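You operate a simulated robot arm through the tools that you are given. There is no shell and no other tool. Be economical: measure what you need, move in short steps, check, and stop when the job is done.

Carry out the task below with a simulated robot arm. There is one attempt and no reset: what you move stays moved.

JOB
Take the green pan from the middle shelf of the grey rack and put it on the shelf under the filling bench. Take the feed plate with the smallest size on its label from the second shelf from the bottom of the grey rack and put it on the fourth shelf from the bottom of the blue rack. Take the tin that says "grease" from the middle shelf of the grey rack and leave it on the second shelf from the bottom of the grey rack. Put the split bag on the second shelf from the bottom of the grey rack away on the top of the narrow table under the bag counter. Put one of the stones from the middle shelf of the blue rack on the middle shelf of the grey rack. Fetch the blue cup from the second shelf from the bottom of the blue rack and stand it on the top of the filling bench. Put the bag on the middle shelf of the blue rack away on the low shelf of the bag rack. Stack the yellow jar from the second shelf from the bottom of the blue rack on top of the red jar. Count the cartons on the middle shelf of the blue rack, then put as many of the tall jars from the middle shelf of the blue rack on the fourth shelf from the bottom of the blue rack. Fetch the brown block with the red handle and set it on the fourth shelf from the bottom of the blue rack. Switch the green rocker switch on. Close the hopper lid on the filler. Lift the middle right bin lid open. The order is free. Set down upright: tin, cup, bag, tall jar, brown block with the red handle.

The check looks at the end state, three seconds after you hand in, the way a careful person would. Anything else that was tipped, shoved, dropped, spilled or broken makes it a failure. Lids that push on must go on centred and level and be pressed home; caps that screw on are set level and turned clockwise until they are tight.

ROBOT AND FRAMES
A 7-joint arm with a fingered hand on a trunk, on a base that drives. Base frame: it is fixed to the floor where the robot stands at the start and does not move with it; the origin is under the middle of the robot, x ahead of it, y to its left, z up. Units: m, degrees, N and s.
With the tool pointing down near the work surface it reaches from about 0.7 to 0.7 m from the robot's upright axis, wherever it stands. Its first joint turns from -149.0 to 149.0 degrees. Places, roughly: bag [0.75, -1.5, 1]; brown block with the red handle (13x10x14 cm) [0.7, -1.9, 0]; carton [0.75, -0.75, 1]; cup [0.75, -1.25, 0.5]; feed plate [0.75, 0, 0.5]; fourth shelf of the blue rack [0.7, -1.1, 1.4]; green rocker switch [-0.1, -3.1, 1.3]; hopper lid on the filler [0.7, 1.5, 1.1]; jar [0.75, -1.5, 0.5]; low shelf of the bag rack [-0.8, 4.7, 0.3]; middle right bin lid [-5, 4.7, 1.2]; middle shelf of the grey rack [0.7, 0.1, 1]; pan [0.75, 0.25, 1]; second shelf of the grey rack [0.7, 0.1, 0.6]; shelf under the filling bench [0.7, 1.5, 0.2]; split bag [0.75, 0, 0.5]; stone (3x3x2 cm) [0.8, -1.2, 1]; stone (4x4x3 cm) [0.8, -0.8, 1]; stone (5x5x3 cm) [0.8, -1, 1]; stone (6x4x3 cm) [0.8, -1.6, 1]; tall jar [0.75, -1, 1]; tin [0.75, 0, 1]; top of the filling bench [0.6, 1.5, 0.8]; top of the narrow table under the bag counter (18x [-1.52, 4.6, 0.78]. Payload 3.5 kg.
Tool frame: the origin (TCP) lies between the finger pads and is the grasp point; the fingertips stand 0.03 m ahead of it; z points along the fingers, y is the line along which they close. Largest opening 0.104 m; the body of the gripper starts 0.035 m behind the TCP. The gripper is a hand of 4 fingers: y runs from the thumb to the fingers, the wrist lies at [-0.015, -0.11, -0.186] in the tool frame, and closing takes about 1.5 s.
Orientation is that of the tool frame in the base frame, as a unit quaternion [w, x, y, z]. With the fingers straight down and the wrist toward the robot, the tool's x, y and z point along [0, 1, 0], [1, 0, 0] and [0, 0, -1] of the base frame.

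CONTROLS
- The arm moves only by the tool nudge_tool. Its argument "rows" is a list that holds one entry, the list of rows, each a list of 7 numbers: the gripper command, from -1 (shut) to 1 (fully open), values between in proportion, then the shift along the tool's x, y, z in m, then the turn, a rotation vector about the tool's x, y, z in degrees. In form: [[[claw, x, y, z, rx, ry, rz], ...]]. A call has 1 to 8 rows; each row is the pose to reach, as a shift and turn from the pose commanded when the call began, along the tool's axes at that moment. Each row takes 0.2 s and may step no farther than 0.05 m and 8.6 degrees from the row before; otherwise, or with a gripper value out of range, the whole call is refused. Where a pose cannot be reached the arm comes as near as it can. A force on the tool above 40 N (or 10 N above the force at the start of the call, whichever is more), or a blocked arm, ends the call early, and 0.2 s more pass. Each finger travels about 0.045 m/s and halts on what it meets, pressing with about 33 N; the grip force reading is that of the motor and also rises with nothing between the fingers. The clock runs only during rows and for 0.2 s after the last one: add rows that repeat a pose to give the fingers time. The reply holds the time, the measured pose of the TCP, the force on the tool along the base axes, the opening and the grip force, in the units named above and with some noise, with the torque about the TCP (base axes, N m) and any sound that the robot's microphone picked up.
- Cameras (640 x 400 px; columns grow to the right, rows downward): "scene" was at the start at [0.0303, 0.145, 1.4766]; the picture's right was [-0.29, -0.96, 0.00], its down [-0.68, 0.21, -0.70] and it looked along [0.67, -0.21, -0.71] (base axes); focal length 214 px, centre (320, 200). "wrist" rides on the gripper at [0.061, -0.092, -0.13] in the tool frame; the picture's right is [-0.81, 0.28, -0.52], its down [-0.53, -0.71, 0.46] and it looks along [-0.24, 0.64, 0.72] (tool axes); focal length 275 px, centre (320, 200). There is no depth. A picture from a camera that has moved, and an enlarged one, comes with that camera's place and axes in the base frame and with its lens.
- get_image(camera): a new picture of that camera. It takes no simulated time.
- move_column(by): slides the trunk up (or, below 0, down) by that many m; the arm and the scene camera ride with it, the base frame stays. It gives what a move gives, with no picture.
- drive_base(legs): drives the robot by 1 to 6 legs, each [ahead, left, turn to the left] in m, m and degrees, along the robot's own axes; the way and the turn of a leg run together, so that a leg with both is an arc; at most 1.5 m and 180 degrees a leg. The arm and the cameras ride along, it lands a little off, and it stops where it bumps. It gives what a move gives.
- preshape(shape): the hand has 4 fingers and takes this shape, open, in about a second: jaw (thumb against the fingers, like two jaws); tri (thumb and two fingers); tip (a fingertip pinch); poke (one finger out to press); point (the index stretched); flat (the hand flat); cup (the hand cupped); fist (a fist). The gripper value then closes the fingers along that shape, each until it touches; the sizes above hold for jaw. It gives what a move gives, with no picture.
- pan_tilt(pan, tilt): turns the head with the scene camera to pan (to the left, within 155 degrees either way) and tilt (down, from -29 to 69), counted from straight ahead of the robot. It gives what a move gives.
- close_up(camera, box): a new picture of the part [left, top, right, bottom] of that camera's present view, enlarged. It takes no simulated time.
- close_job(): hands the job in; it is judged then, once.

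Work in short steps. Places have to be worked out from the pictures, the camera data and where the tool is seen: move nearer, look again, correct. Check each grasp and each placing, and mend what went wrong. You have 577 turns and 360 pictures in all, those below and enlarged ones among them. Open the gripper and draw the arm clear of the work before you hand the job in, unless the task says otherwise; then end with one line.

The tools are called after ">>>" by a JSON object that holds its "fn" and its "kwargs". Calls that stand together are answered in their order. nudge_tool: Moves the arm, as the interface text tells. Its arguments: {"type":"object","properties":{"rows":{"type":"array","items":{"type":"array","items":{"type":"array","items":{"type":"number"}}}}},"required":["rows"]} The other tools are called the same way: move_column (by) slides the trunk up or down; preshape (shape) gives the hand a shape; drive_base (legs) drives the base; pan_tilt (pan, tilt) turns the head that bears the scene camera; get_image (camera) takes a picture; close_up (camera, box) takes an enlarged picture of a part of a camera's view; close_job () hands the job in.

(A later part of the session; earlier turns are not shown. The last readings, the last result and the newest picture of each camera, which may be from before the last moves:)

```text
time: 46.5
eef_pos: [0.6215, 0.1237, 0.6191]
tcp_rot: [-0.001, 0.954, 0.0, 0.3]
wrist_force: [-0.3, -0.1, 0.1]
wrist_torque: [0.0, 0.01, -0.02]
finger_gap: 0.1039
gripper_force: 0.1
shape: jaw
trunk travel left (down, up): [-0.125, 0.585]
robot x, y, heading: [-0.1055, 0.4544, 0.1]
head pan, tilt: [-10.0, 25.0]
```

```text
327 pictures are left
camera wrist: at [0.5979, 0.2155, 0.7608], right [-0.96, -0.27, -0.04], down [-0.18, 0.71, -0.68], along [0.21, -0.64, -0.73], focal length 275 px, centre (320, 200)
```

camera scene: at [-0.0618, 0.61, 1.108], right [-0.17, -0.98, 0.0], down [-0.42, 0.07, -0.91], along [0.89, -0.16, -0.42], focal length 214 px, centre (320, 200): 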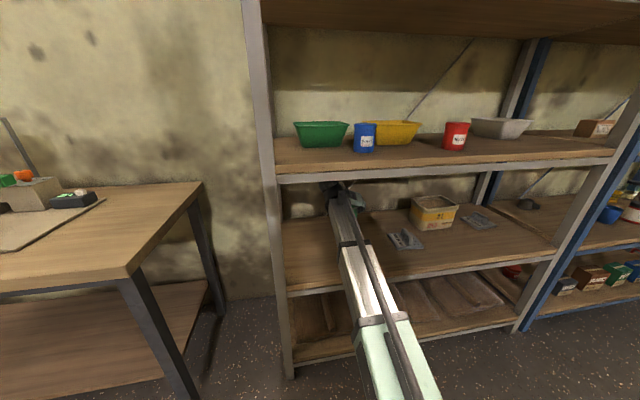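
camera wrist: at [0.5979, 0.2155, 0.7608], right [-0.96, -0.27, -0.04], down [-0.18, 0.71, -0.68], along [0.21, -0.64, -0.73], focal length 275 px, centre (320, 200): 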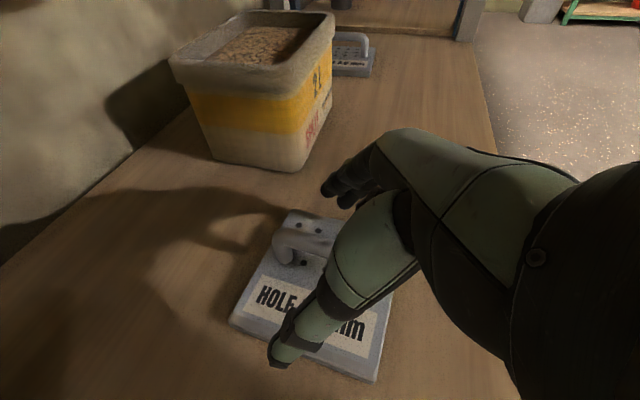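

Handle is between thumb and fingers; close.

>>> {"fn": "nudge_tool", "kwargs": {"rows": [[[-1, 0.003, -0.006, 0.002, 0, 0, 0], [-1, 0.003, -0.006, 0.002, 0, 0, 0], [-1, 0.003, -0.006, 0.002, 0, 0, 0], [-1, 0.003, -0.006, 0.002, 0, 0, 0], [-1, 0.003, -0.006, 0.002, 0, 0, 0], [-1, 0.003, -0.006, 0.002, 0, 0, 0], [-1, 0.003, -0.006, 0.002, 0, 0, 0], [-1, 0.003, -0.006, 0.002, 0, 0, 0]]]}}

>>> {"fn": "nudge_tool", "kwargs": {"rows": [[[-1, 0.0115, 0, -0.0164, 0, 0, 0], [-1, 0.023, 0, -0.0328, 0, 0, 0], [-1, 0.0287, 0, -0.041, 0, 0, 0], [-1, 0.0287, 0, -0.041, 0, 0, 0]]]}}

>>> {"fn": "get_image", "kwargs": {"camera": "wrist"}}

```text
time: 48.3
eef_pos: [0.6249, 0.13, 0.6196]
tcp_rot: [-0.001, 0.953, 0.0, 0.302]
wrist_force: [0.0, -2.6, 4.6]
wrist_torque: [-0.15, -0.13, 0.04]
finger_gap: 0.0085
gripper_force: 32.8
shape: jaw
trunk travel left (down, up): [-0.125, 0.585]
robot x, y, heading: [-0.1062, 0.4593, -0.1]
head pan, tilt: [-10.0, 25.0]
```

```text
time: 49.3
eef_pos: [0.6268, 0.1293, 0.6704]
tcp_rot: [0.0, 0.954, -0.001, 0.3]
wrist_force: [0.8, -0.5, 0.7]
wrist_torque: [0.0, 0.02, -0.01]
finger_gap: 0.0069
gripper_force: 33.0
shape: jaw
trunk travel left (down, up): [-0.125, 0.585]
robot x, y, heading: [-0.1096, 0.4555, -0.0]
head pan, tilt: [-10.0, 25.0]
```

```text
326 pictures are left
camera wrist: at [0.6029, 0.2206, 0.8119], right [-0.96, -0.27, -0.04], down [-0.18, 0.71, -0.68], along [0.22, -0.64, -0.73], focal length 275 px, centre (320, 200)
```

wrist: 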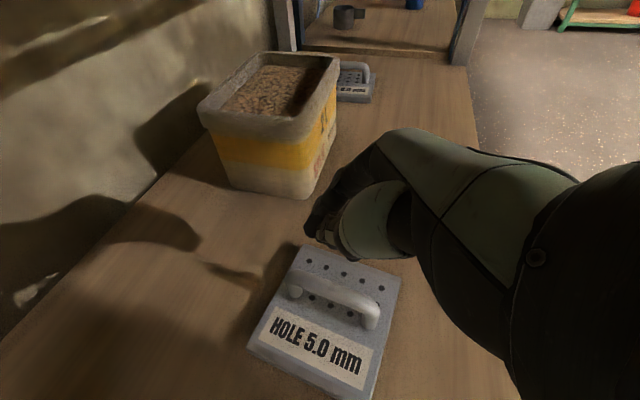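

The fingers closed above the bar (it sits lower, near y=0.14, centre z≈0.60). I'll turn the hand nearly vertical for a deeper pinch, opening first.

>>> {"fn": "nudge_tool", "kwargs": {"rows": [[[1, -0.004, -0.005, 0.006, 0, -7.5, 0], [1, -0.009, -0.009, 0.012, 0, -15, 0], [1, -0.013, -0.009, 0.018, 0, -22.5, 0], [1, -0.0172, -0.009, 0.0246, 0, -30, 0], [1, -0.0172, -0.009, 0.0246, 0, -30, 0], [1, -0.0172, -0.009, 0.0246, 0, -30, 0]]]}}

>>> {"fn": "get_image", "kwargs": {"camera": "wrist"}}

```text
time: 50.7
eef_pos: [0.6268, 0.1396, 0.6392]
tcp_rot: [0.0, 0.999, 0.0, 0.043]
wrist_force: [0.6, 0.1, -0.1]
wrist_torque: [-0.02, -0.02, -0.01]
finger_gap: 0.1036
gripper_force: 0.1
shape: jaw
trunk travel left (down, up): [-0.125, 0.585]
robot x, y, heading: [-0.1076, 0.4532, 0.1]
head pan, tilt: [-10.0, 25.0]
```

```text
325 pictures are left
camera wrist: at [0.677, 0.2302, 0.7743], right [-0.85, -0.27, 0.45], down [-0.49, 0.71, -0.5], along [-0.18, -0.64, -0.74], focal length 275 px, centre (320, 200)
```

wrist: 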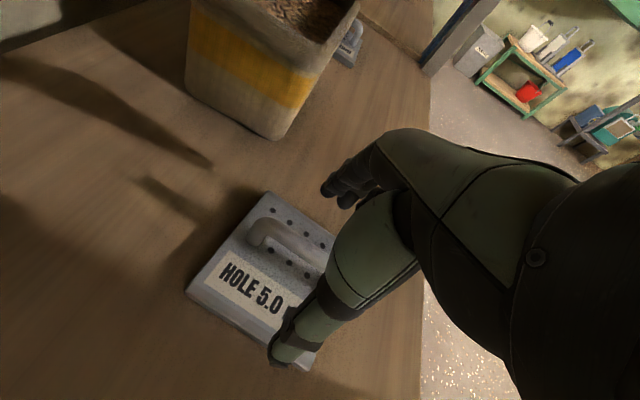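

Bar at y≈0.133. Descend to about 0.612 watching the force.

>>> {"fn": "nudge_tool", "kwargs": {"rows": [[[1, 0, 0.005, 0.01, 0, 0, 0], [1, 0, 0.005, 0.018, 0, 0, 0], [1, 0, 0.005, 0.023, 0, 0, 0], [1, 0, 0.005, 0.026, 0, 0, 0], [1, 0, 0.005, 0.029, 0, 0, 0]]]}}

>>> {"fn": "get_image", "kwargs": {"camera": "wrist"}}

```text
time: 51.9
eef_pos: [0.6287, 0.1332, 0.6124]
tcp_rot: [-0.001, 0.999, 0.0, 0.044]
wrist_force: [0.0, -1.1, -0.3]
wrist_torque: [-0.02, 0.03, 0.02]
finger_gap: 0.1036
gripper_force: 0.0
shape: jaw
trunk travel left (down, up): [-0.125, 0.585]
robot x, y, heading: [-0.1058, 0.4605, -0.1]
head pan, tilt: [-10.0, 25.0]
```

```text
324 pictures are left
camera wrist: at [0.679, 0.2252, 0.7465], right [-0.85, -0.27, 0.44], down [-0.49, 0.71, -0.5], along [-0.18, -0.64, -0.74], focal length 275 px, centre (320, 200)
```

wrist: 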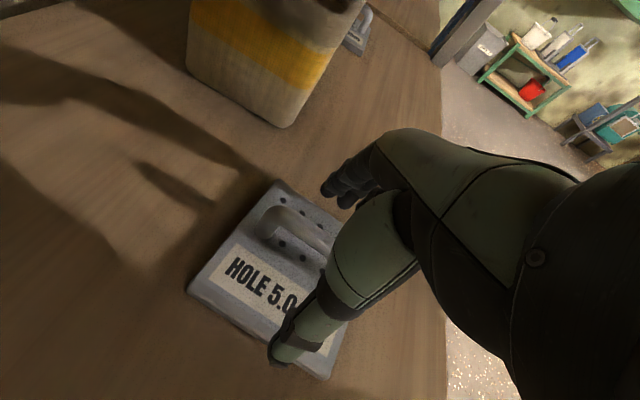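

No contact yet; lower a few mm more feeling for the plate.

>>> {"fn": "nudge_tool", "kwargs": {"rows": [[[1, 0, 0, 0.003, 0, 0, 0], [1, 0, 0, 0.006, 0, 0, 0], [1, 0, 0, 0.006, 0, 0, 0]]]}}

>>> {"fn": "nudge_tool", "kwargs": {"rows": [[[-1, 0, 0, 0, 0, 0, 0], [-1, 0, 0, 0, 0, 0, 0], [-1, 0, 0, 0, 0, 0, 0], [-1, 0, 0, 0, 0, 0, 0], [-1, 0, 0, 0, 0, 0, 0], [-1, 0, 0, 0, 0, 0, 0], [-1, 0, 0, 0, 0, 0, 0], [-1, 0, 0, 0, 0, 0, 0]]]}}

>>> {"fn": "get_image", "kwargs": {"camera": "wrist"}}

```text
time: 52.7
eef_pos: [0.6292, 0.1332, 0.6044]
tcp_rot: [0.0, 0.999, 0.0, 0.043]
wrist_force: [1.2, 1.1, -0.1]
wrist_torque: [-0.02, 0.02, -0.01]
finger_gap: 0.1033
gripper_force: 0.1
shape: jaw
trunk travel left (down, up): [-0.125, 0.585]
robot x, y, heading: [-0.1056, 0.4553, 0.1]
head pan, tilt: [-10.0, 25.0]
```

```text
time: 54.5
eef_pos: [0.6307, 0.1326, 0.604]
tcp_rot: [0.0, 0.999, 0.0, 0.044]
wrist_force: [-0.6, 0.7, -3.6]
wrist_torque: [-0.02, 0.04, 0.06]
finger_gap: 0.0032
gripper_force: 32.9
shape: jaw
trunk travel left (down, up): [-0.125, 0.585]
robot x, y, heading: [-0.1039, 0.4579, -0.2]
head pan, tilt: [-10.0, 25.0]
```

```text
323 pictures are left
camera wrist: at [0.6805, 0.2247, 0.7402], right [-0.85, -0.27, 0.45], down [-0.49, 0.71, -0.5], along [-0.18, -0.64, -0.74], focal length 275 px, centre (320, 200)
```

wrist: 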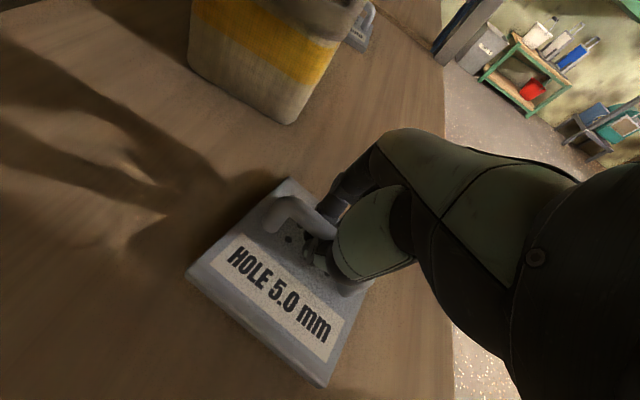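

The bar seems inside the fingers; test with a small lift.

>>> {"fn": "nudge_tool", "kwargs": {"rows": [[[-1, 0, 0, -0.01, 0, 0, 0], [-1, 0, 0, -0.02, 0, 0, 0], [-1, 0, 0, -0.03, 0, 0, 0], [-1, 0, 0, -0.03, 0, 0, 0]]]}}

>>> {"fn": "get_image", "kwargs": {"camera": "wrist"}}

```text
time: 55.5
eef_pos: [0.6272, 0.1349, 0.6347]
tcp_rot: [0.001, 0.999, 0.001, 0.044]
wrist_force: [-0.5, -0.2, -4.2]
wrist_torque: [0.02, 0.0, 0.02]
finger_gap: 0.0033
gripper_force: 33.3
shape: jaw
trunk travel left (down, up): [-0.125, 0.585]
robot x, y, heading: [-0.1073, 0.4557, -0.0]
head pan, tilt: [-10.0, 25.0]
```

```text
322 pictures are left
camera wrist: at [0.6782, 0.2263, 0.7699], right [-0.85, -0.27, 0.45], down [-0.49, 0.71, -0.5], along [-0.18, -0.64, -0.74], focal length 275 px, centre (320, 200)
```

wrist: 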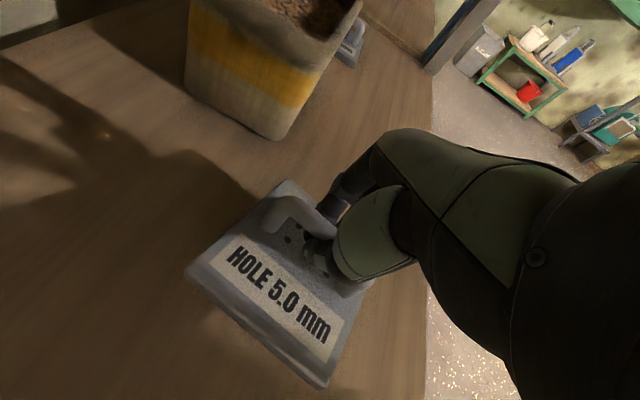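

Lifted (about 0.4 kg on the bar). Back out of the rack, then raise the trunk and look at the blue rack's fourth shelf.

>>> {"fn": "drive_base", "kwargs": {"legs": [[-0.5, 0, 0]]}}

>>> {"fn": "move_column", "kwargs": {"by": 0.4}}

>>> {"fn": "move_column", "kwargs": {"by": 0.18}}

>>> {"fn": "drive_base", "kwargs": {"legs": [[0, -1.1, 0]]}}

>>> {"fn": "pan_tilt", "kwargs": {"pan": -10, "tilt": 20}}

>>> {"fn": "get_image", "kwargs": {"camera": "scene"}}

```text
time: 58.4
eef_pos: [0.134, 0.1328, 0.6344]
tcp_rot: [0.001, 0.999, -0.003, 0.043]
wrist_force: [0.0, 0.0, -2.9]
wrist_torque: [0.0, -0.01, -0.01]
finger_gap: 0.003
gripper_force: 33.1
shape: jaw
trunk travel left (down, up): [-0.125, 0.585]
robot x, y, heading: [-0.5946, 0.458, -0.2]
head pan, tilt: [-10.0, 25.0]
```

```text
time: 62.2
eef_pos: [0.134, 0.1315, 1.0345]
tcp_rot: [0.001, 0.999, -0.004, 0.044]
wrist_force: [-0.4, 0.3, -4.0]
wrist_torque: [0.02, 0.02, -0.02]
finger_gap: 0.0034
gripper_force: 33.5
shape: jaw
trunk travel left (down, up): [-0.525, 0.185]
robot x, y, heading: [-0.5985, 0.4609, -0.6]
head pan, tilt: [-10.0, 25.0]
```

```text
time: 64.2
eef_pos: [0.1345, 0.1324, 1.214]
tcp_rot: [0.0, 0.999, -0.004, 0.044]
wrist_force: [-0.3, -0.3, -4.0]
wrist_torque: [0.02, 0.03, -0.02]
finger_gap: 0.0032
gripper_force: 32.9
shape: jaw
trunk travel left (down, up): [-0.705, 0.005]
robot x, y, heading: [-0.599, 0.4627, -0.3]
head pan, tilt: [-10.0, 25.0]
```

```text
time: 69.8
eef_pos: [0.11, -0.9683, 1.2148]
tcp_rot: [0.001, 0.999, -0.014, 0.044]
wrist_force: [0.2, 0.1, -3.6]
wrist_torque: [0.02, 0.02, 0.0]
finger_gap: 0.0034
gripper_force: 32.5
shape: jaw
trunk travel left (down, up): [-0.705, 0.005]
robot x, y, heading: [-0.6135, -0.6249, -1.5]
head pan, tilt: [-10.0, 25.0]
```

```text
time: 70.5
eef_pos: [0.1094, -0.9684, 1.2147]
tcp_rot: [0.001, 0.999, -0.014, 0.043]
wrist_force: [0.4, -0.6, -4.0]
wrist_torque: [0.03, -0.01, -0.04]
finger_gap: 0.0034
gripper_force: 32.8
shape: jaw
trunk travel left (down, up): [-0.705, 0.005]
robot x, y, heading: [-0.6166, -0.6223, -1.6]
head pan, tilt: [-10.0, 20.0]
```

```text
321 pictures are left
camera scene: at [-0.5665, -0.475, 1.696], right [-0.2, -0.98, 0.0], down [-0.34, 0.07, -0.94], along [0.92, -0.19, -0.34], focal length 214 px, centre (320, 200)
```

scene: 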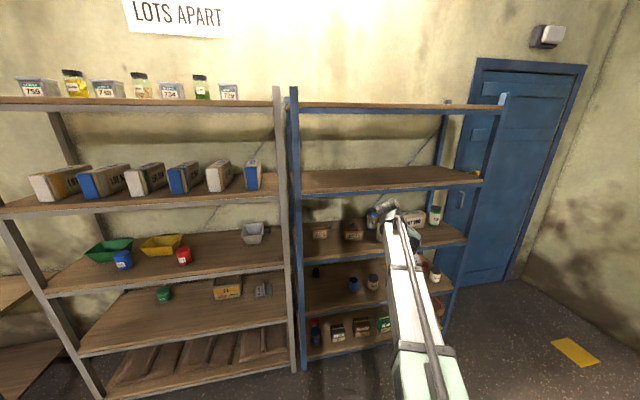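

The fourth blue shelf is empty except a small item at its right end. I raise the hand and bring it to the middle of the arm's span, still outside the rack.

>>> {"fn": "nudge_tool", "kwargs": {"rows": [[[-1, 0, -0.035, -0.033, 0, 0, 0], [-1, 0, -0.07, -0.066, 0, 0, 0], [-1, 0, -0.105, -0.1, 0, 0, 0], [-1, 0, -0.14, -0.133, 0, 0, 0], [-1, 0, -0.175, -0.166, 0, 0, 0], [-1, 0, -0.21, -0.2, 0, 0, 0], [-1, 0, -0.245, -0.235, 0, 0, 0], [-1, 0, -0.245, -0.26, 0, 0, 0]]]}}

>>> {"fn": "drive_base", "kwargs": {"legs": [[0.1, -0.12, 1.6]]}}

>>> {"fn": "get_image", "kwargs": {"camera": "scene"}}

```text
time: 72.3
eef_pos: [0.0923, -0.7237, 1.4765]
tcp_rot: [0.001, 0.999, -0.014, 0.043]
wrist_force: [0.7, 0.3, -3.3]
wrist_torque: [0.01, 0.01, 0.03]
finger_gap: 0.0032
gripper_force: 32.9
shape: jaw
trunk travel left (down, up): [-0.705, 0.005]
robot x, y, heading: [-0.6163, -0.6223, -1.8]
head pan, tilt: [-10.0, 20.0]
```

```text
time: 73.7
eef_pos: [0.1945, -0.8311, 1.4768]
tcp_rot: [-0.001, 0.999, -0.001, 0.042]
wrist_force: [1.0, -0.7, -4.3]
wrist_torque: [0.04, 0.01, 0.02]
finger_gap: 0.0035
gripper_force: 32.9
shape: jaw
trunk travel left (down, up): [-0.705, 0.005]
robot x, y, heading: [-0.515, -0.7494, -0.4]
head pan, tilt: [-10.0, 20.0]
```

```text
320 pictures are left
camera scene: at [-0.4693, -0.5988, 1.6961], right [-0.17, -0.98, 0.0], down [-0.34, 0.06, -0.94], along [0.92, -0.16, -0.34], focal length 214 px, centre (320, 200)
```

scene: 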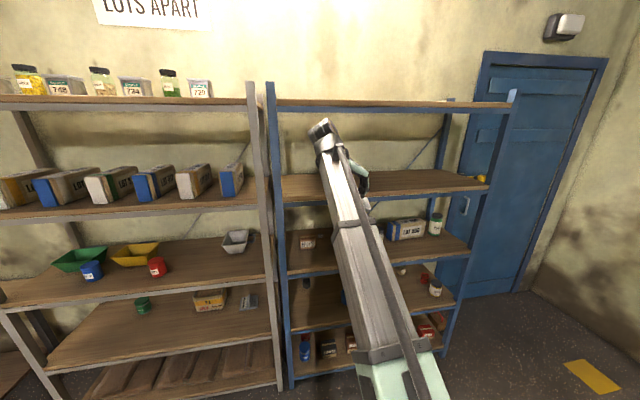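

Fourth shelf top ≈1.39; the plate has ~5 cm clearance. Drive in 0.45.

>>> {"fn": "drive_base", "kwargs": {"legs": [[0.25, 0, 0.3]]}}

>>> {"fn": "drive_base", "kwargs": {"legs": [[0.22, 0, 0]]}}

>>> {"fn": "get_image", "kwargs": {"camera": "wrist"}}

>>> {"fn": "get_image", "kwargs": {"camera": "scene"}}

```text
time: 75.5
eef_pos: [0.4451, -0.8245, 1.4747]
tcp_rot: [0.0, 0.999, 0.003, 0.043]
wrist_force: [1.0, -0.5, -3.3]
wrist_torque: [-0.01, 0.03, 0.02]
finger_gap: 0.0035
gripper_force: 33.0
shape: jaw
trunk travel left (down, up): [-0.705, 0.005]
robot x, y, heading: [-0.2696, -0.7487, 0.4]
head pan, tilt: [-10.0, 20.0]
```

```text
time: 77.2
eef_pos: [0.6596, -0.823, 1.4753]
tcp_rot: [0.001, 0.999, 0.004, 0.043]
wrist_force: [1.0, 0.0, -4.1]
wrist_torque: [0.0, 0.04, -0.02]
finger_gap: 0.0032
gripper_force: 33.1
shape: jaw
trunk travel left (down, up): [-0.705, 0.005]
robot x, y, heading: [-0.0579, -0.7483, 0.8]
head pan, tilt: [-10.0, 20.0]
```

```text
319 pictures are left
camera wrist: at [0.7096, -0.7305, 1.6099], right [-0.85, -0.28, 0.45], down [-0.5, 0.71, -0.5], along [-0.18, -0.65, -0.74], focal length 275 px, centre (320, 200)
```

wrist: 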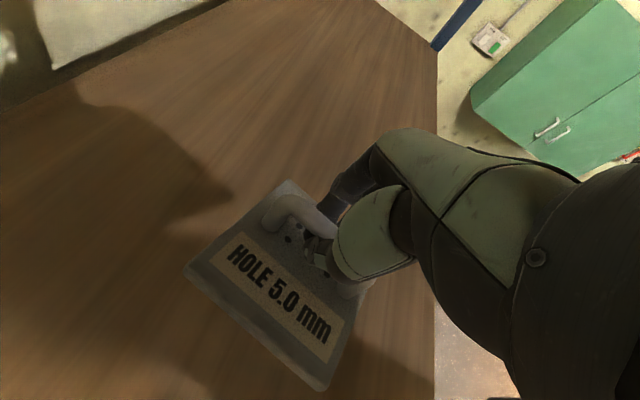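

```text
318 pictures are left
camera scene: at [-0.0074, -0.5952, 1.696], right [-0.17, -0.99, 0.0], down [-0.34, 0.06, -0.94], along [0.93, -0.16, -0.34], focal length 214 px, centre (320, 200)
```

scene: 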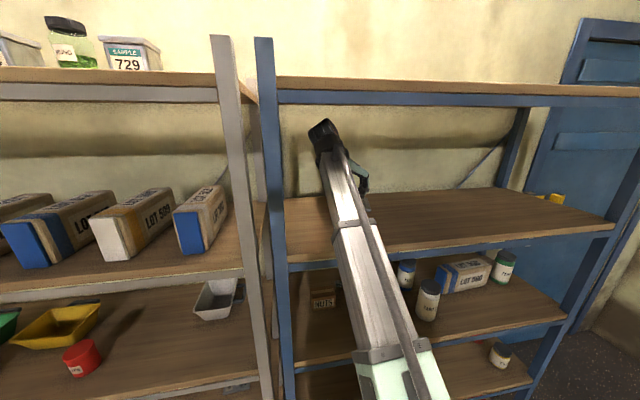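

Over the shelf. Lower 4 cm, then feel.

>>> {"fn": "nudge_tool", "kwargs": {"rows": [[[-1, -0.0013, 0, 0.015, 0, 0, 0], [-1, -0.0026, 0, 0.03, 0, 0, 0], [-1, -0.0037, 0, 0.042, 0, 0, 0], [-1, -0.0037, 0, 0.042, 0, 0, 0]]]}}

>>> {"fn": "nudge_tool", "kwargs": {"rows": [[[-1, 0, 0, 0.002, 0, 0, 0], [-1, 0, 0, 0.005, 0, 0, 0], [-1, 0, 0, 0.005, 0, 0, 0]]]}}

>>> {"fn": "nudge_tool", "kwargs": {"rows": [[[-1, 0, 0, 0.002, 0, 0, 0], [-1, 0, 0, 0.004, 0, 0, 0], [-1, 0, 0, 0.004, 0, 0, 0]]]}}

```text
time: 78.2
eef_pos: [0.6578, -0.8212, 1.4338]
tcp_rot: [0.0, 0.999, 0.003, 0.043]
wrist_force: [-0.2, 0.0, -3.9]
wrist_torque: [-0.03, 0.04, 0.0]
finger_gap: 0.0034
gripper_force: 32.8
shape: jaw
trunk travel left (down, up): [-0.705, 0.005]
robot x, y, heading: [-0.0542, -0.7477, 0.5]
head pan, tilt: [-10.0, 20.0]
```

```text
time: 79.0
eef_pos: [0.6586, -0.8223, 1.4296]
tcp_rot: [0.0, 0.999, 0.004, 0.043]
wrist_force: [-0.6, 0.5, -3.9]
wrist_torque: [0.01, -0.01, -0.01]
finger_gap: 0.0036
gripper_force: 33.2
shape: jaw
trunk travel left (down, up): [-0.705, 0.005]
robot x, y, heading: [-0.0515, -0.7517, 0.2]
head pan, tilt: [-10.0, 20.0]
```

```text
time: 79.8
eef_pos: [0.6586, -0.8215, 1.4255]
tcp_rot: [0.0, 0.999, 0.004, 0.043]
wrist_force: [0.6, -0.3, -3.4]
wrist_torque: [-0.05, 0.06, 0.01]
finger_gap: 0.0033
gripper_force: 33.4
shape: jaw
trunk travel left (down, up): [-0.705, 0.005]
robot x, y, heading: [-0.0543, -0.7493, 0.1]
head pan, tilt: [-10.0, 20.0]
```

>>> {"fn": "nudge_tool", "kwargs": {"rows": [[[-1, 0, 0, 0.002, 0, 0, 0], [-1, 0, 0, 0.004, 0, 0, 0], [-1, 0, 0, 0.004, 0, 0, 0]]]}}

>>> {"fn": "nudge_tool", "kwargs": {"rows": [[[-1, 0, 0, 0.002, 0, 0, 0], [-1, 0, 0, 0.004, 0, 0, 0], [-1, 0, 0, 0.004, 0, 0, 0]]]}}

>>> {"fn": "get_image", "kwargs": {"camera": "wrist"}}

```text
time: 80.5
eef_pos: [0.6595, -0.8216, 1.4204]
tcp_rot: [0.0, 0.999, 0.003, 0.043]
wrist_force: [0.5, 0.5, -1.7]
wrist_torque: [-0.02, 0.04, 0.01]
finger_gap: 0.0035
gripper_force: 33.1
shape: jaw
trunk travel left (down, up): [-0.705, 0.005]
robot x, y, heading: [-0.053, -0.7462, 0.3]
head pan, tilt: [-10.0, 20.0]
```

```text
time: 81.3
eef_pos: [0.6589, -0.8228, 1.4178]
tcp_rot: [0.0, 0.999, 0.003, 0.043]
wrist_force: [1.5, 3.0, 5.2]
wrist_torque: [-0.03, 0.02, 0.02]
finger_gap: 0.0035
gripper_force: 32.4
shape: jaw
trunk travel left (down, up): [-0.705, 0.005]
robot x, y, heading: [-0.056, -0.7485, 0.4]
head pan, tilt: [-10.0, 20.0]
```

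```text
317 pictures are left
camera wrist: at [0.7095, -0.73, 1.5526], right [-0.85, -0.28, 0.45], down [-0.5, 0.71, -0.5], along [-0.18, -0.65, -0.74], focal length 275 px, centre (320, 200)
```

wrist: 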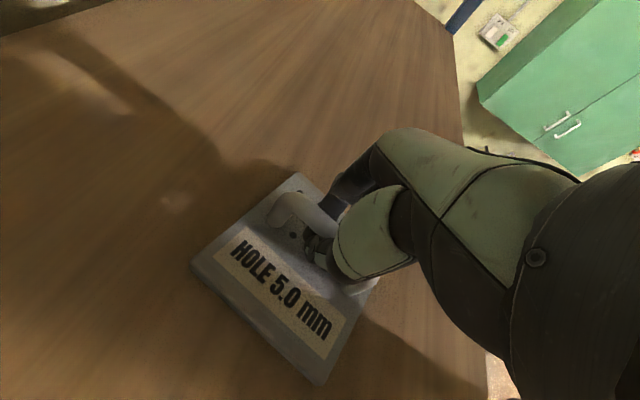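

Landed. Open, rise, and check.

>>> {"fn": "nudge_tool", "kwargs": {"rows": [[[1, 0, 0, 0, 0, 0, 0], [1, 0, 0, 0, 0, 0, 0], [1, 0, 0, 0, 0, 0, 0], [1, 0, 0, 0, 0, 0, 0], [1, 0, 0, 0, 0, 0, 0], [1, 0, 0, 0, 0, 0, 0], [1, 0, 0, 0, 0, 0, 0]]]}}

>>> {"fn": "nudge_tool", "kwargs": {"rows": [[[1, 0, 0, -0.02, 0, 0, 0], [1, 0, 0, -0.045, 0, 0, 0], [1, 0, 0, -0.07, 0, 0, 0], [1, 0, 0, -0.07, 0, 0, 0]]]}}

>>> {"fn": "get_image", "kwargs": {"camera": "wrist"}}

```text
time: 83.0
eef_pos: [0.6612, -0.8226, 1.4171]
tcp_rot: [0.0, 0.999, 0.003, 0.043]
wrist_force: [0.8, 0.0, 0.1]
wrist_torque: [0.02, -0.01, 0.03]
finger_gap: 0.1035
gripper_force: 0.0
shape: jaw
trunk travel left (down, up): [-0.705, 0.005]
robot x, y, heading: [-0.0555, -0.7476, 0.4]
head pan, tilt: [-10.0, 20.0]
```

```text
time: 84.0
eef_pos: [0.6534, -0.8231, 1.4867]
tcp_rot: [0.001, 0.999, 0.005, 0.047]
wrist_force: [0.6, -0.1, 0.6]
wrist_torque: [-0.01, -0.01, -0.02]
finger_gap: 0.1034
gripper_force: 0.0
shape: jaw
out of reach, approached as far as the arm can: row 3
trunk travel left (down, up): [-0.705, 0.005]
robot x, y, heading: [-0.0517, -0.7482, 0.3]
head pan, tilt: [-10.0, 20.0]
```

```text
316 pictures are left
camera wrist: at [0.7016, -0.731, 1.6223], right [-0.85, -0.28, 0.44], down [-0.5, 0.71, -0.51], along [-0.17, -0.65, -0.74], focal length 275 px, centre (320, 200)
```

wrist: 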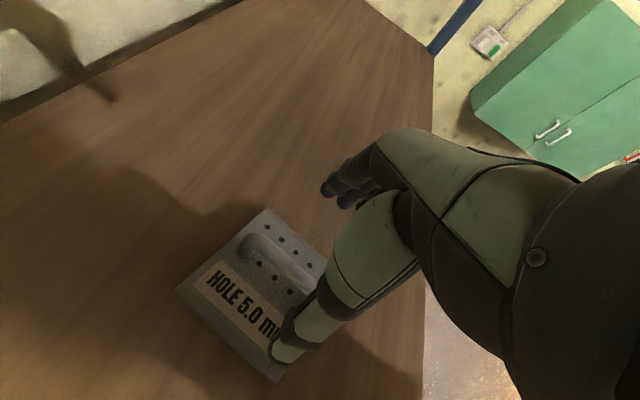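

Plate is placed. Back out and view the blue rack's middle shelf closely.

>>> {"fn": "drive_base", "kwargs": {"legs": [[-0.4, -0.3, 0]]}}

>>> {"fn": "pan_tilt", "kwargs": {"pan": 0, "tilt": 30}}

>>> {"fn": "get_image", "kwargs": {"camera": "scene"}}

```text
time: 86.9
eef_pos: [0.2618, -1.1242, 1.4879]
tcp_rot: [0.001, 0.999, 0.009, 0.047]
wrist_force: [-0.4, -0.4, 0.2]
wrist_torque: [0.02, 0.0, -0.03]
finger_gap: 0.1036
gripper_force: 0.0
shape: jaw
trunk travel left (down, up): [-0.705, 0.005]
robot x, y, heading: [-0.4447, -1.0506, 0.7]
head pan, tilt: [-10.0, 20.0]
```

```text
time: 87.6
eef_pos: [0.2632, -1.1235, 1.4866]
tcp_rot: [0.001, 0.999, 0.009, 0.047]
wrist_force: [0.4, -0.1, -0.1]
wrist_torque: [-0.01, -0.01, -0.02]
finger_gap: 0.1039
gripper_force: 0.1
shape: jaw
trunk travel left (down, up): [-0.705, 0.005]
robot x, y, heading: [-0.4464, -1.0511, 0.5]
head pan, tilt: [0.0, 30.0]
```

```text
315 pictures are left
camera scene: at [-0.4023, -0.8826, 1.6801], right [0.01, -1.0, 0.0], down [-0.5, -0.01, -0.87], along [0.87, 0.01, -0.5], focal length 214 px, centre (320, 200)
```

scene: 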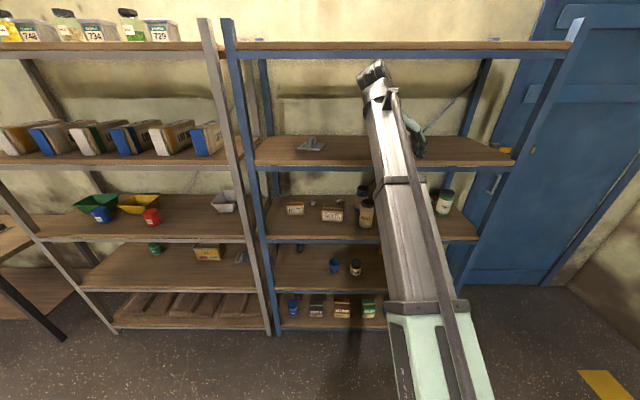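

The boom hides part. Lower the trunk and swing the view from further right later; first an enlarged view of the left part.

>>> {"fn": "move_column", "kwargs": {"by": -0.35}}

>>> {"fn": "pan_tilt", "kwargs": {"pan": 0, "tilt": 15}}

>>> {"fn": "get_image", "kwargs": {"camera": "scene"}}

```text
time: 91.0
eef_pos: [0.262, -1.1247, 1.1379]
tcp_rot: [0.001, 0.999, 0.009, 0.048]
wrist_force: [0.2, -0.7, -0.5]
wrist_torque: [0.01, 0.0, 0.01]
finger_gap: 0.1036
gripper_force: 0.0
shape: jaw
trunk travel left (down, up): [-0.355, 0.355]
robot x, y, heading: [-0.442, -1.053, 0.6]
head pan, tilt: [0.0, 30.0]
```

```text
time: 91.8
eef_pos: [0.2624, -1.1229, 1.1373]
tcp_rot: [0.001, 0.999, 0.009, 0.048]
wrist_force: [-0.2, 0.8, 0.0]
wrist_torque: [-0.02, 0.01, -0.02]
finger_gap: 0.1035
gripper_force: 0.0
shape: jaw
trunk travel left (down, up): [-0.355, 0.355]
robot x, y, heading: [-0.4395, -1.0492, 0.8]
head pan, tilt: [0.0, 15.0]
```

```text
314 pictures are left
camera scene: at [-0.3992, -0.8825, 1.3541], right [0.01, -1.0, 0.0], down [-0.26, 0.0, -0.97], along [0.97, 0.01, -0.26], focal length 214 px, centre (320, 200)
```

scene: 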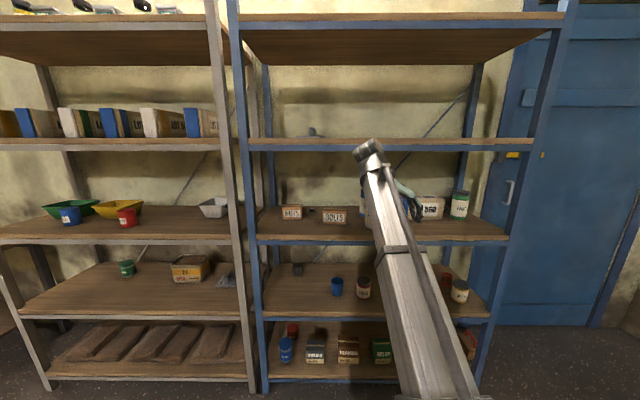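

Lower the hand and tilt it back to the forward-down pose for the jars, then look again from further right.

>>> {"fn": "nudge_tool", "kwargs": {"rows": [[[1, 0, 0, 0.02, 0, 7.5, 0], [1, 0, 0, 0.04, 0, 15, 0], [1, 0, 0, 0.06, 0, 22.5, 0], [1, 0, 0, 0.08, 0, 30, 0], [1, 0, 0, 0.08, 0, 30, 0]]]}}

>>> {"fn": "drive_base", "kwargs": {"legs": [[0, -0.45, -0.8]]}}

>>> {"fn": "pan_tilt", "kwargs": {"pan": 5, "tilt": 25}}

>>> {"fn": "get_image", "kwargs": {"camera": "scene"}}

```text
time: 93.0
eef_pos: [0.2713, -1.1247, 1.0585]
tcp_rot: [-0.001, 0.952, 0.008, 0.305]
wrist_force: [0.4, -0.3, 0.6]
wrist_torque: [0.01, -0.01, 0.04]
finger_gap: 0.1037
gripper_force: 0.0
shape: jaw
trunk travel left (down, up): [-0.355, 0.355]
robot x, y, heading: [-0.4426, -1.053, 0.9]
head pan, tilt: [0.0, 15.0]
```

```text
time: 95.7
eef_pos: [0.2704, -1.5862, 1.0589]
tcp_rot: [0.002, 0.953, 0.002, 0.304]
wrist_force: [-0.1, 0.2, -0.1]
wrist_torque: [-0.01, -0.01, -0.02]
finger_gap: 0.1038
gripper_force: 0.1
shape: jaw
trunk travel left (down, up): [-0.355, 0.355]
robot x, y, heading: [-0.4429, -1.504, -0.2]
head pan, tilt: [0.0, 15.0]
```

```text
time: 96.4
eef_pos: [0.2729, -1.5865, 1.0599]
tcp_rot: [0.001, 0.953, 0.002, 0.304]
wrist_force: [0.0, 0.1, 0.1]
wrist_torque: [0.0, 0.02, 0.04]
finger_gap: 0.1035
gripper_force: 0.1
shape: jaw
trunk travel left (down, up): [-0.355, 0.355]
robot x, y, heading: [-0.444, -1.5042, -0.2]
head pan, tilt: [5.0, 25.0]
```

```text
313 pictures are left
camera scene: at [-0.3964, -1.3267, 1.338], right [0.08, -1.0, 0.0], down [-0.42, -0.04, -0.91], along [0.9, 0.08, -0.42], focal length 214 px, centre (320, 200)
```

scene: 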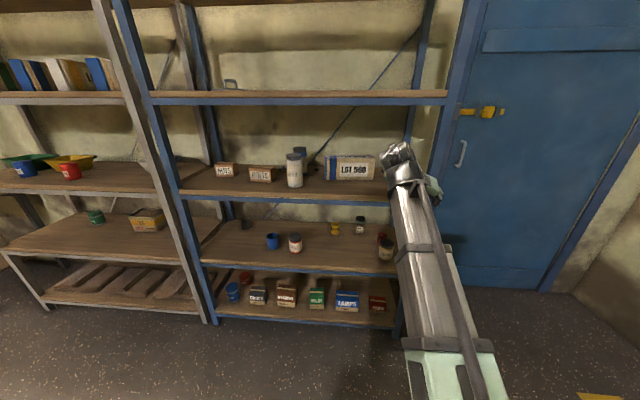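

>>> {"fn": "close_up", "kwargs": {"camera": "scene", "box": [200, 130, 400, 255]}}

```text
3.20 times, centred on (300, 192) of scene
camera zoom: at [-0.3964, -1.3267, 1.338], right [0.08, -1.0, 0.0], down [-0.42, -0.04, -0.91], along [0.9, 0.08, -0.42], focal length 686 px, centre (384, 224)
```

zoom: 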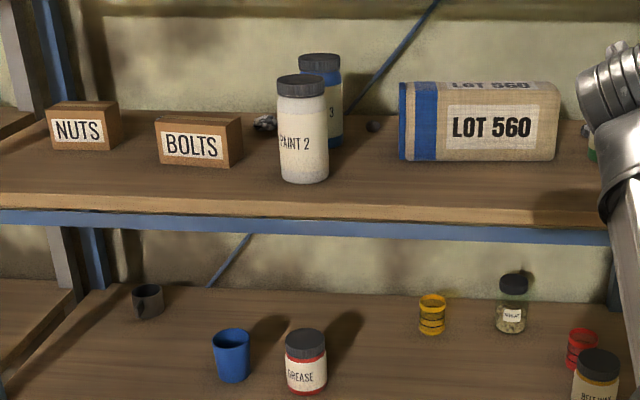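

Cartons: NUTS and BOLTS, so two so far. Check the second shelf's jars in more enlargement.

>>> {"fn": "close_up", "kwargs": {"camera": "scene", "box": [320, 210, 400, 260]}}

>>> {"fn": "close_up", "kwargs": {"camera": "scene", "box": [230, 205, 310, 255]}}

```text
8.00 times, centred on (360, 235) of scene
camera zoom: at [-0.3964, -1.3267, 1.338], right [0.08, -1.0, 0.0], down [-0.42, -0.04, -0.91], along [0.9, 0.08, -0.42], focal length 1716 px, centre (0, -80)
```

zoom: 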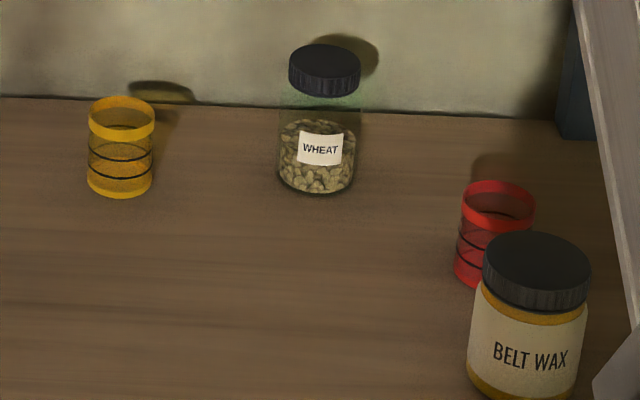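

```text
8.00 times, centred on (270, 230) of scene
camera zoom: at [-0.3964, -1.3267, 1.338], right [0.08, -1.0, 0.0], down [-0.42, -0.04, -0.91], along [0.9, 0.08, -0.42], focal length 1716 px, centre (720, -40)
```

zoom: 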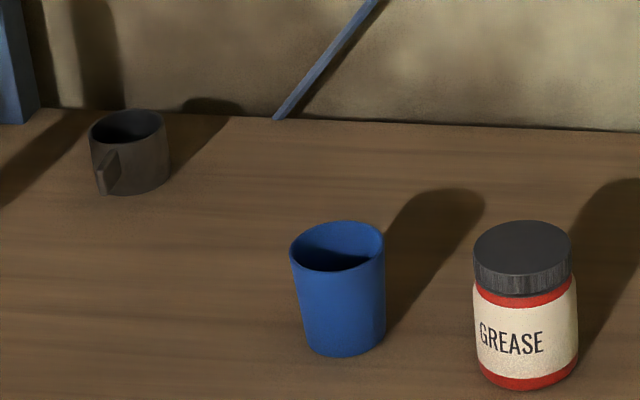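

The jars in question are BELT WAX (yellow) and GREASE (red). For tall jars I pick PAINT 2 (≈(0.53,-1.14)) and PAINT 3 (≈(0.69,-1.15)). Flatten the hand to 20° tilt and shift left in front of PAINT 2.

>>> {"fn": "nudge_tool", "kwargs": {"rows": [[[1, 0, 0, 0, 0, 7, 0], [1, 0, 0, 0, 0, 14, 0], [1, 0, 0, 0, 0, 21, 0], [1, 0, 0, 0, 0, 28, 0], [1, 0, 0, 0, 0, 35, 0], [1, 0, 0, 0, 0, 35, 0]]]}}

>>> {"fn": "drive_base", "kwargs": {"legs": [[0, 0.45, 0.2]]}}

>>> {"fn": "get_image", "kwargs": {"camera": "wrist"}}

>>> {"fn": "get_image", "kwargs": {"camera": "scene"}}

```text
time: 97.8
eef_pos: [0.2714, -1.5861, 1.0581]
tcp_rot: [0.0, 0.816, 0.003, 0.578]
wrist_force: [-0.1, -0.3, -0.2]
wrist_torque: [0.03, 0.02, 0.03]
finger_gap: 0.1037
gripper_force: 0.1
shape: jaw
trunk travel left (down, up): [-0.355, 0.355]
robot x, y, heading: [-0.4391, -1.5035, -0.2]
head pan, tilt: [5.0, 25.0]
```

```text
time: 100.5
eef_pos: [0.2731, -1.1406, 1.0576]
tcp_rot: [0.002, 0.817, 0.001, 0.577]
wrist_force: [1.2, -0.4, -0.3]
wrist_torque: [-0.01, 0.0, 0.03]
finger_gap: 0.1034
gripper_force: 0.1
shape: jaw
trunk travel left (down, up): [-0.355, 0.355]
robot x, y, heading: [-0.4404, -1.0541, -0.5]
head pan, tilt: [5.0, 25.0]
```

```text
309 pictures are left
camera wrist: at [0.1717, -1.0485, 1.1593], right [-0.76, -0.28, -0.59], down [0.25, 0.71, -0.66], along [0.6, -0.65, -0.47], focal length 275 px, centre (320, 200)
```

wrist: 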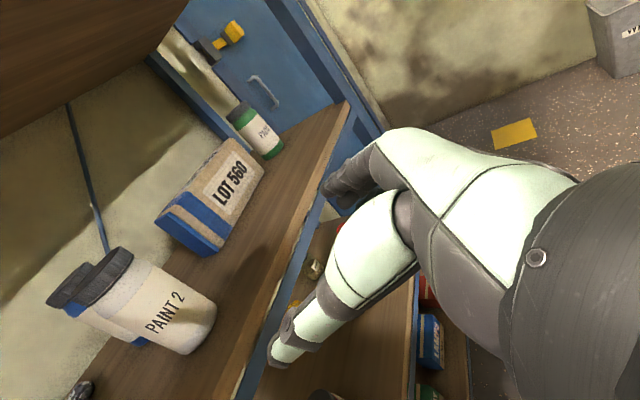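

```text
308 pictures are left
camera scene: at [-0.3936, -0.8778, 1.338], right [0.08, -1.0, 0.0], down [-0.42, -0.03, -0.91], along [0.9, 0.07, -0.42], focal length 214 px, centre (320, 200)
```

scene: 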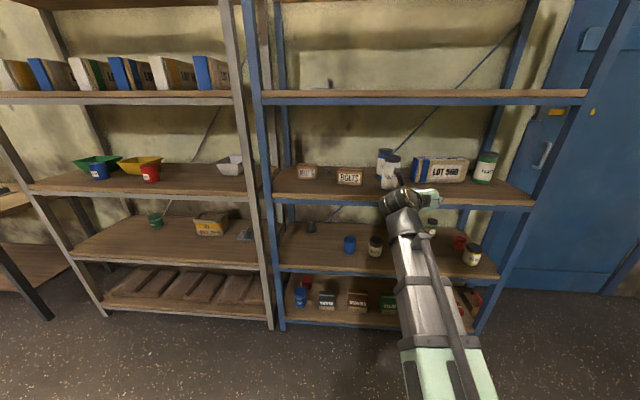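

PAINT 2 appears at about (0.545, -1.118). Drive 0.17 ahead and 0.022 left, then check.

>>> {"fn": "drive_base", "kwargs": {"legs": [[0.17, 0.022, 0.4]]}}

>>> {"fn": "get_image", "kwargs": {"camera": "wrist"}}

```text
time: 102.0
eef_pos: [0.4444, -1.1166, 1.0579]
tcp_rot: [0.001, 0.817, 0.001, 0.576]
wrist_force: [-0.2, 0.6, 1.2]
wrist_torque: [0.0, -0.01, 0.01]
finger_gap: 0.1035
gripper_force: 0.0
shape: jaw
trunk travel left (down, up): [-0.355, 0.355]
robot x, y, heading: [-0.268, -1.0304, -0.2]
head pan, tilt: [5.0, 25.0]
```

```text
307 pictures are left
camera wrist: at [0.3427, -1.0253, 1.1594], right [-0.76, -0.28, -0.59], down [0.25, 0.71, -0.66], along [0.6, -0.65, -0.47], focal length 275 px, centre (320, 200)
```

wrist: 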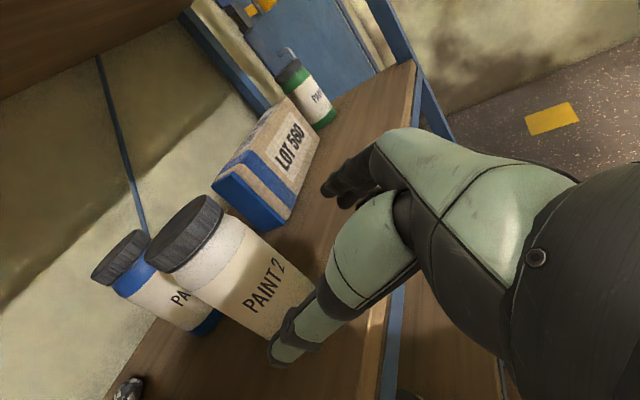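

Aligned. Arm forward 0.083 and close on PAINT 2.

>>> {"fn": "nudge_tool", "kwargs": {"rows": [[[1, 0.009, -0.003, 0.026, 0, 0, 0], [1, 0.0186, -0.003, 0.052, 0, 0, 0], [1, 0.0279, -0.003, 0.0781, 0, 0, 0], [1, 0.0279, -0.003, 0.0781, 0, 0, 0]]]}}

>>> {"fn": "get_image", "kwargs": {"camera": "wrist"}}

```text
time: 103.0
eef_pos: [0.5283, -1.1154, 1.0585]
tcp_rot: [0.0, 0.817, 0.001, 0.576]
wrist_force: [-0.1, -0.8, 0.0]
wrist_torque: [-0.02, -0.01, 0.02]
finger_gap: 0.1039
gripper_force: 0.0
shape: jaw
trunk travel left (down, up): [-0.355, 0.355]
robot x, y, heading: [-0.2688, -1.0309, -0.2]
head pan, tilt: [5.0, 25.0]
```

```text
306 pictures are left
camera wrist: at [0.427, -1.0228, 1.159], right [-0.76, -0.28, -0.59], down [0.25, 0.71, -0.66], along [0.6, -0.65, -0.47], focal length 275 px, centre (320, 200)
```

wrist: 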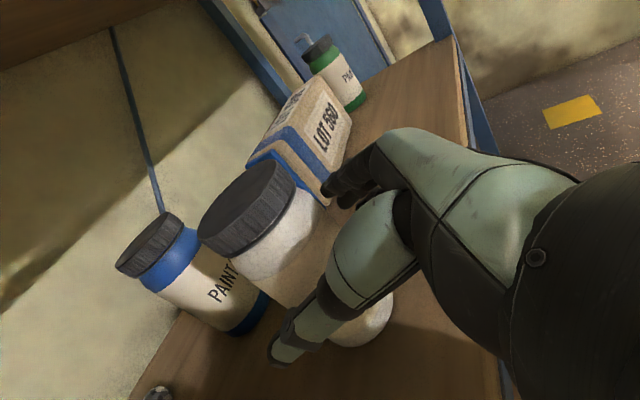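

The jar is between thumb and fingers. Close.

>>> {"fn": "nudge_tool", "kwargs": {"rows": [[[-1, 0, 0, 0, 0, 0, 0], [-1, 0, 0, 0, 0, 0, 0], [-1, 0, 0, 0, 0, 0, 0], [-1, 0, 0, 0, 0, 0, 0], [-1, 0, 0, 0, 0, 0, 0], [-1, 0, 0, 0, 0, 0, 0]]]}}

>>> {"fn": "nudge_tool", "kwargs": {"rows": [[[-1, 0.0188, 0, -0.0067, 0, 0, 0], [-1, 0.0376, 0, -0.0134, 0, 0, 0], [-1, 0.047, 0, -0.0168, 0, 0, 0], [-1, 0.047, 0, -0.0168, 0, 0, 0]]]}}

>>> {"fn": "get_image", "kwargs": {"camera": "wrist"}}

```text
time: 104.4
eef_pos: [0.5282, -1.1145, 1.0586]
tcp_rot: [0.001, 0.817, 0.002, 0.576]
wrist_force: [-0.3, 0.9, 0.5]
wrist_torque: [0.02, -0.01, -0.02]
finger_gap: 0.0085
gripper_force: 32.7
shape: jaw
trunk travel left (down, up): [-0.355, 0.355]
robot x, y, heading: [-0.2666, -1.0321, -0.3]
head pan, tilt: [5.0, 25.0]
```

```text
time: 105.4
eef_pos: [0.5288, -1.1141, 1.1077]
tcp_rot: [0.001, 0.817, 0.001, 0.576]
wrist_force: [0.3, -0.2, -0.5]
wrist_torque: [0.0, -0.03, -0.02]
finger_gap: 0.0087
gripper_force: 33.4
shape: jaw
trunk travel left (down, up): [-0.355, 0.355]
robot x, y, heading: [-0.268, -1.0379, -0.2]
head pan, tilt: [5.0, 25.0]
```

```text
305 pictures are left
camera wrist: at [0.4269, -1.0224, 1.2099], right [-0.76, -0.28, -0.59], down [0.25, 0.71, -0.66], along [0.6, -0.65, -0.47], focal length 275 px, centre (320, 200)
```

wrist: 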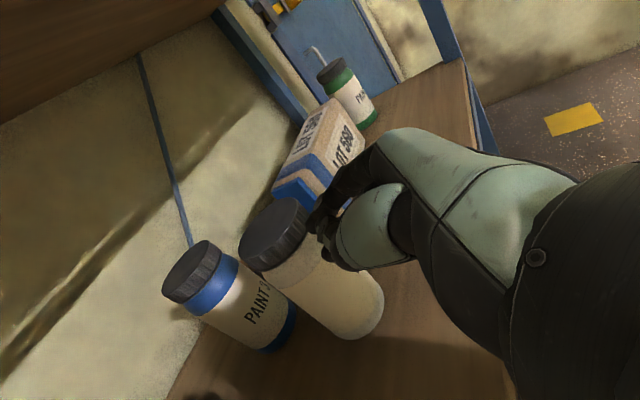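

The fingers closed short of the jar without touching it; it's further in than I judged. Re-measure with a scene close-up from here.

>>> {"fn": "nudge_tool", "kwargs": {"rows": [[[1, 0, 0, -0.05, 0, 0, 0], [1, 0, 0, -0.1, 0, 0, 0], [1, 0, 0, -0.1, 0, 0, 0], [1, 0, 0, -0.1, 0, 0, 0], [1, 0, 0, -0.1, 0, 0, 0], [1, 0, 0, -0.1, 0, 0, 0]]]}}

>>> {"fn": "pan_tilt", "kwargs": {"pan": -20, "tilt": 20}}

>>> {"fn": "close_up", "kwargs": {"camera": "scene", "box": [160, 100, 480, 300]}}

>>> {"fn": "get_image", "kwargs": {"camera": "wrist"}}

```text
time: 106.8
eef_pos: [0.4341, -1.1177, 1.1427]
tcp_rot: [0.001, 0.817, 0.001, 0.577]
wrist_force: [0.5, 0.0, -0.8]
wrist_torque: [0.0, -0.02, 0.0]
finger_gap: 0.1037
gripper_force: 0.1
shape: jaw
trunk travel left (down, up): [-0.355, 0.355]
robot x, y, heading: [-0.2682, -1.033, 0.0]
head pan, tilt: [5.0, 25.0]
```

```text
time: 107.7
eef_pos: [0.4357, -1.1178, 1.1424]
tcp_rot: [0.001, 0.817, 0.002, 0.577]
wrist_force: [-0.1, 0.6, 0.4]
wrist_torque: [-0.01, 0.03, -0.01]
finger_gap: 0.1035
gripper_force: 0.0
shape: jaw
trunk travel left (down, up): [-0.355, 0.355]
robot x, y, heading: [-0.2696, -1.0336, -0.4]
head pan, tilt: [-20.0, 20.0]
```

```text
2.00 times, centred on (320, 200) of scene
camera zoom: at [-0.2274, -0.8961, 1.3461], right [-0.34, -0.94, 0.0], down [-0.32, 0.12, -0.94], along [0.88, -0.32, -0.34], focal length 429 px, centre (320, 200)
```

zoom: 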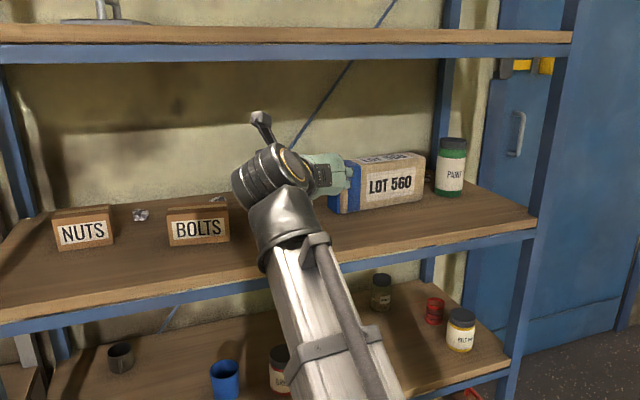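

```text
303 pictures are left
camera wrist: at [0.3333, -1.0259, 1.2441], right [-0.76, -0.28, -0.59], down [0.25, 0.71, -0.66], along [0.6, -0.65, -0.47], focal length 275 px, centre (320, 200)
```

wrist: 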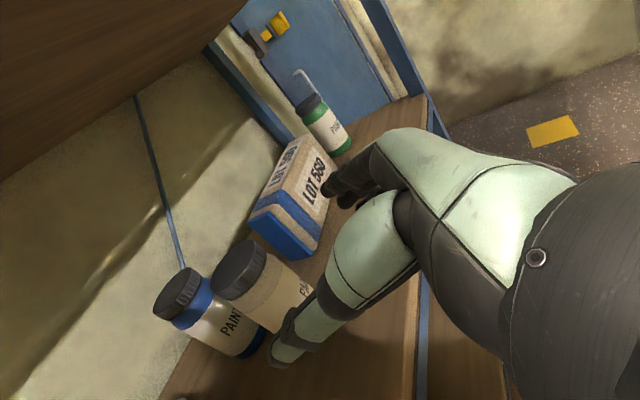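

Triangulating wrist views: jar axis near (0.61, -1.145), top ≈1.095. Reposition: lower, shift right, approach to x≈0.54 and look.

>>> {"fn": "nudge_tool", "kwargs": {"rows": [[[1, -0.0433, 0.0125, 0.0155, 0, 0, 0], [1, -0.0866, 0.025, 0.0309, 0, 0, 0], [1, -0.07, 0.025, 0.077, 0, 0, 0], [1, -0.053, 0.025, 0.122, 0, 0, 0], [1, -0.053, 0.025, 0.125, 0, 0, 0]]]}}

>>> {"fn": "get_image", "kwargs": {"camera": "wrist"}}

```text
time: 108.9
eef_pos: [0.5342, -1.14, 1.049]
tcp_rot: [0.001, 0.817, 0.002, 0.577]
wrist_force: [0.1, 0.1, 0.0]
wrist_torque: [0.0, 0.0, 0.0]
finger_gap: 0.1038
gripper_force: 0.0
shape: jaw
trunk travel left (down, up): [-0.355, 0.355]
robot x, y, heading: [-0.2672, -1.0333, -0.1]
head pan, tilt: [-20.0, 20.0]
```

```text
302 pictures are left
camera wrist: at [0.4328, -1.0488, 1.1492], right [-0.76, -0.28, -0.59], down [0.25, 0.71, -0.66], along [0.6, -0.64, -0.47], focal length 275 px, centre (320, 200)
```

wrist: 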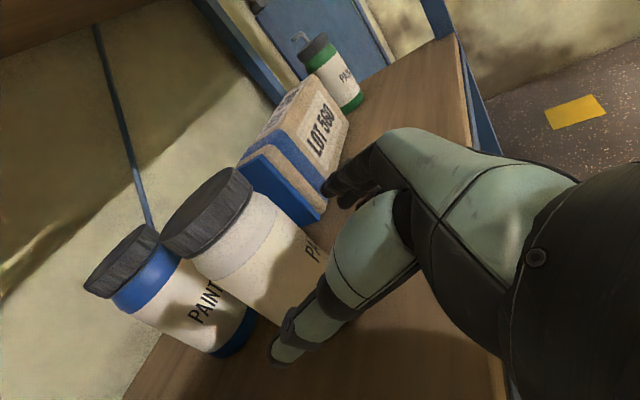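

Using the lid's width (≈0.076) the jar axis is ≈(0.60, -1.137). Advance 0.05 and view.

>>> {"fn": "nudge_tool", "kwargs": {"rows": [[[1, 0.0084, 0, 0.0235, 0, 0, 0], [1, 0.0168, 0, 0.047, 0, 0, 0], [1, 0.0168, 0, 0.047, 0, 0, 0]]]}}

>>> {"fn": "get_image", "kwargs": {"camera": "wrist"}}

```text
time: 109.7
eef_pos: [0.5835, -1.1391, 1.0503]
tcp_rot: [0.001, 0.817, 0.003, 0.577]
wrist_force: [1.0, -0.1, -0.7]
wrist_torque: [0.03, 0.0, 0.01]
finger_gap: 0.1038
gripper_force: 0.0
shape: jaw
trunk travel left (down, up): [-0.355, 0.355]
robot x, y, heading: [-0.2677, -1.0335, -0.1]
head pan, tilt: [-20.0, 20.0]
```

```text
301 pictures are left
camera wrist: at [0.4818, -1.0475, 1.1513], right [-0.76, -0.28, -0.59], down [0.25, 0.71, -0.66], along [0.6, -0.65, -0.47], focal length 275 px, centre (320, 200)
```

wrist: 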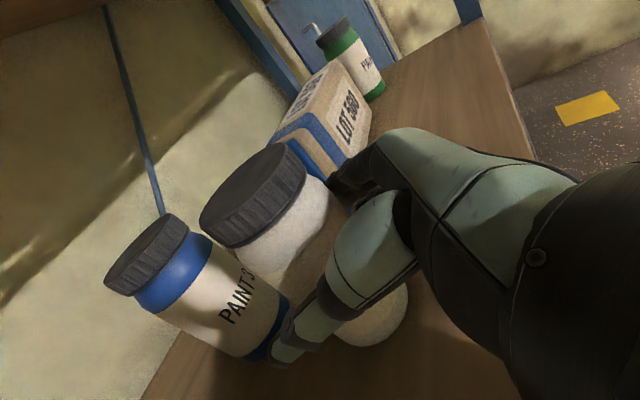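

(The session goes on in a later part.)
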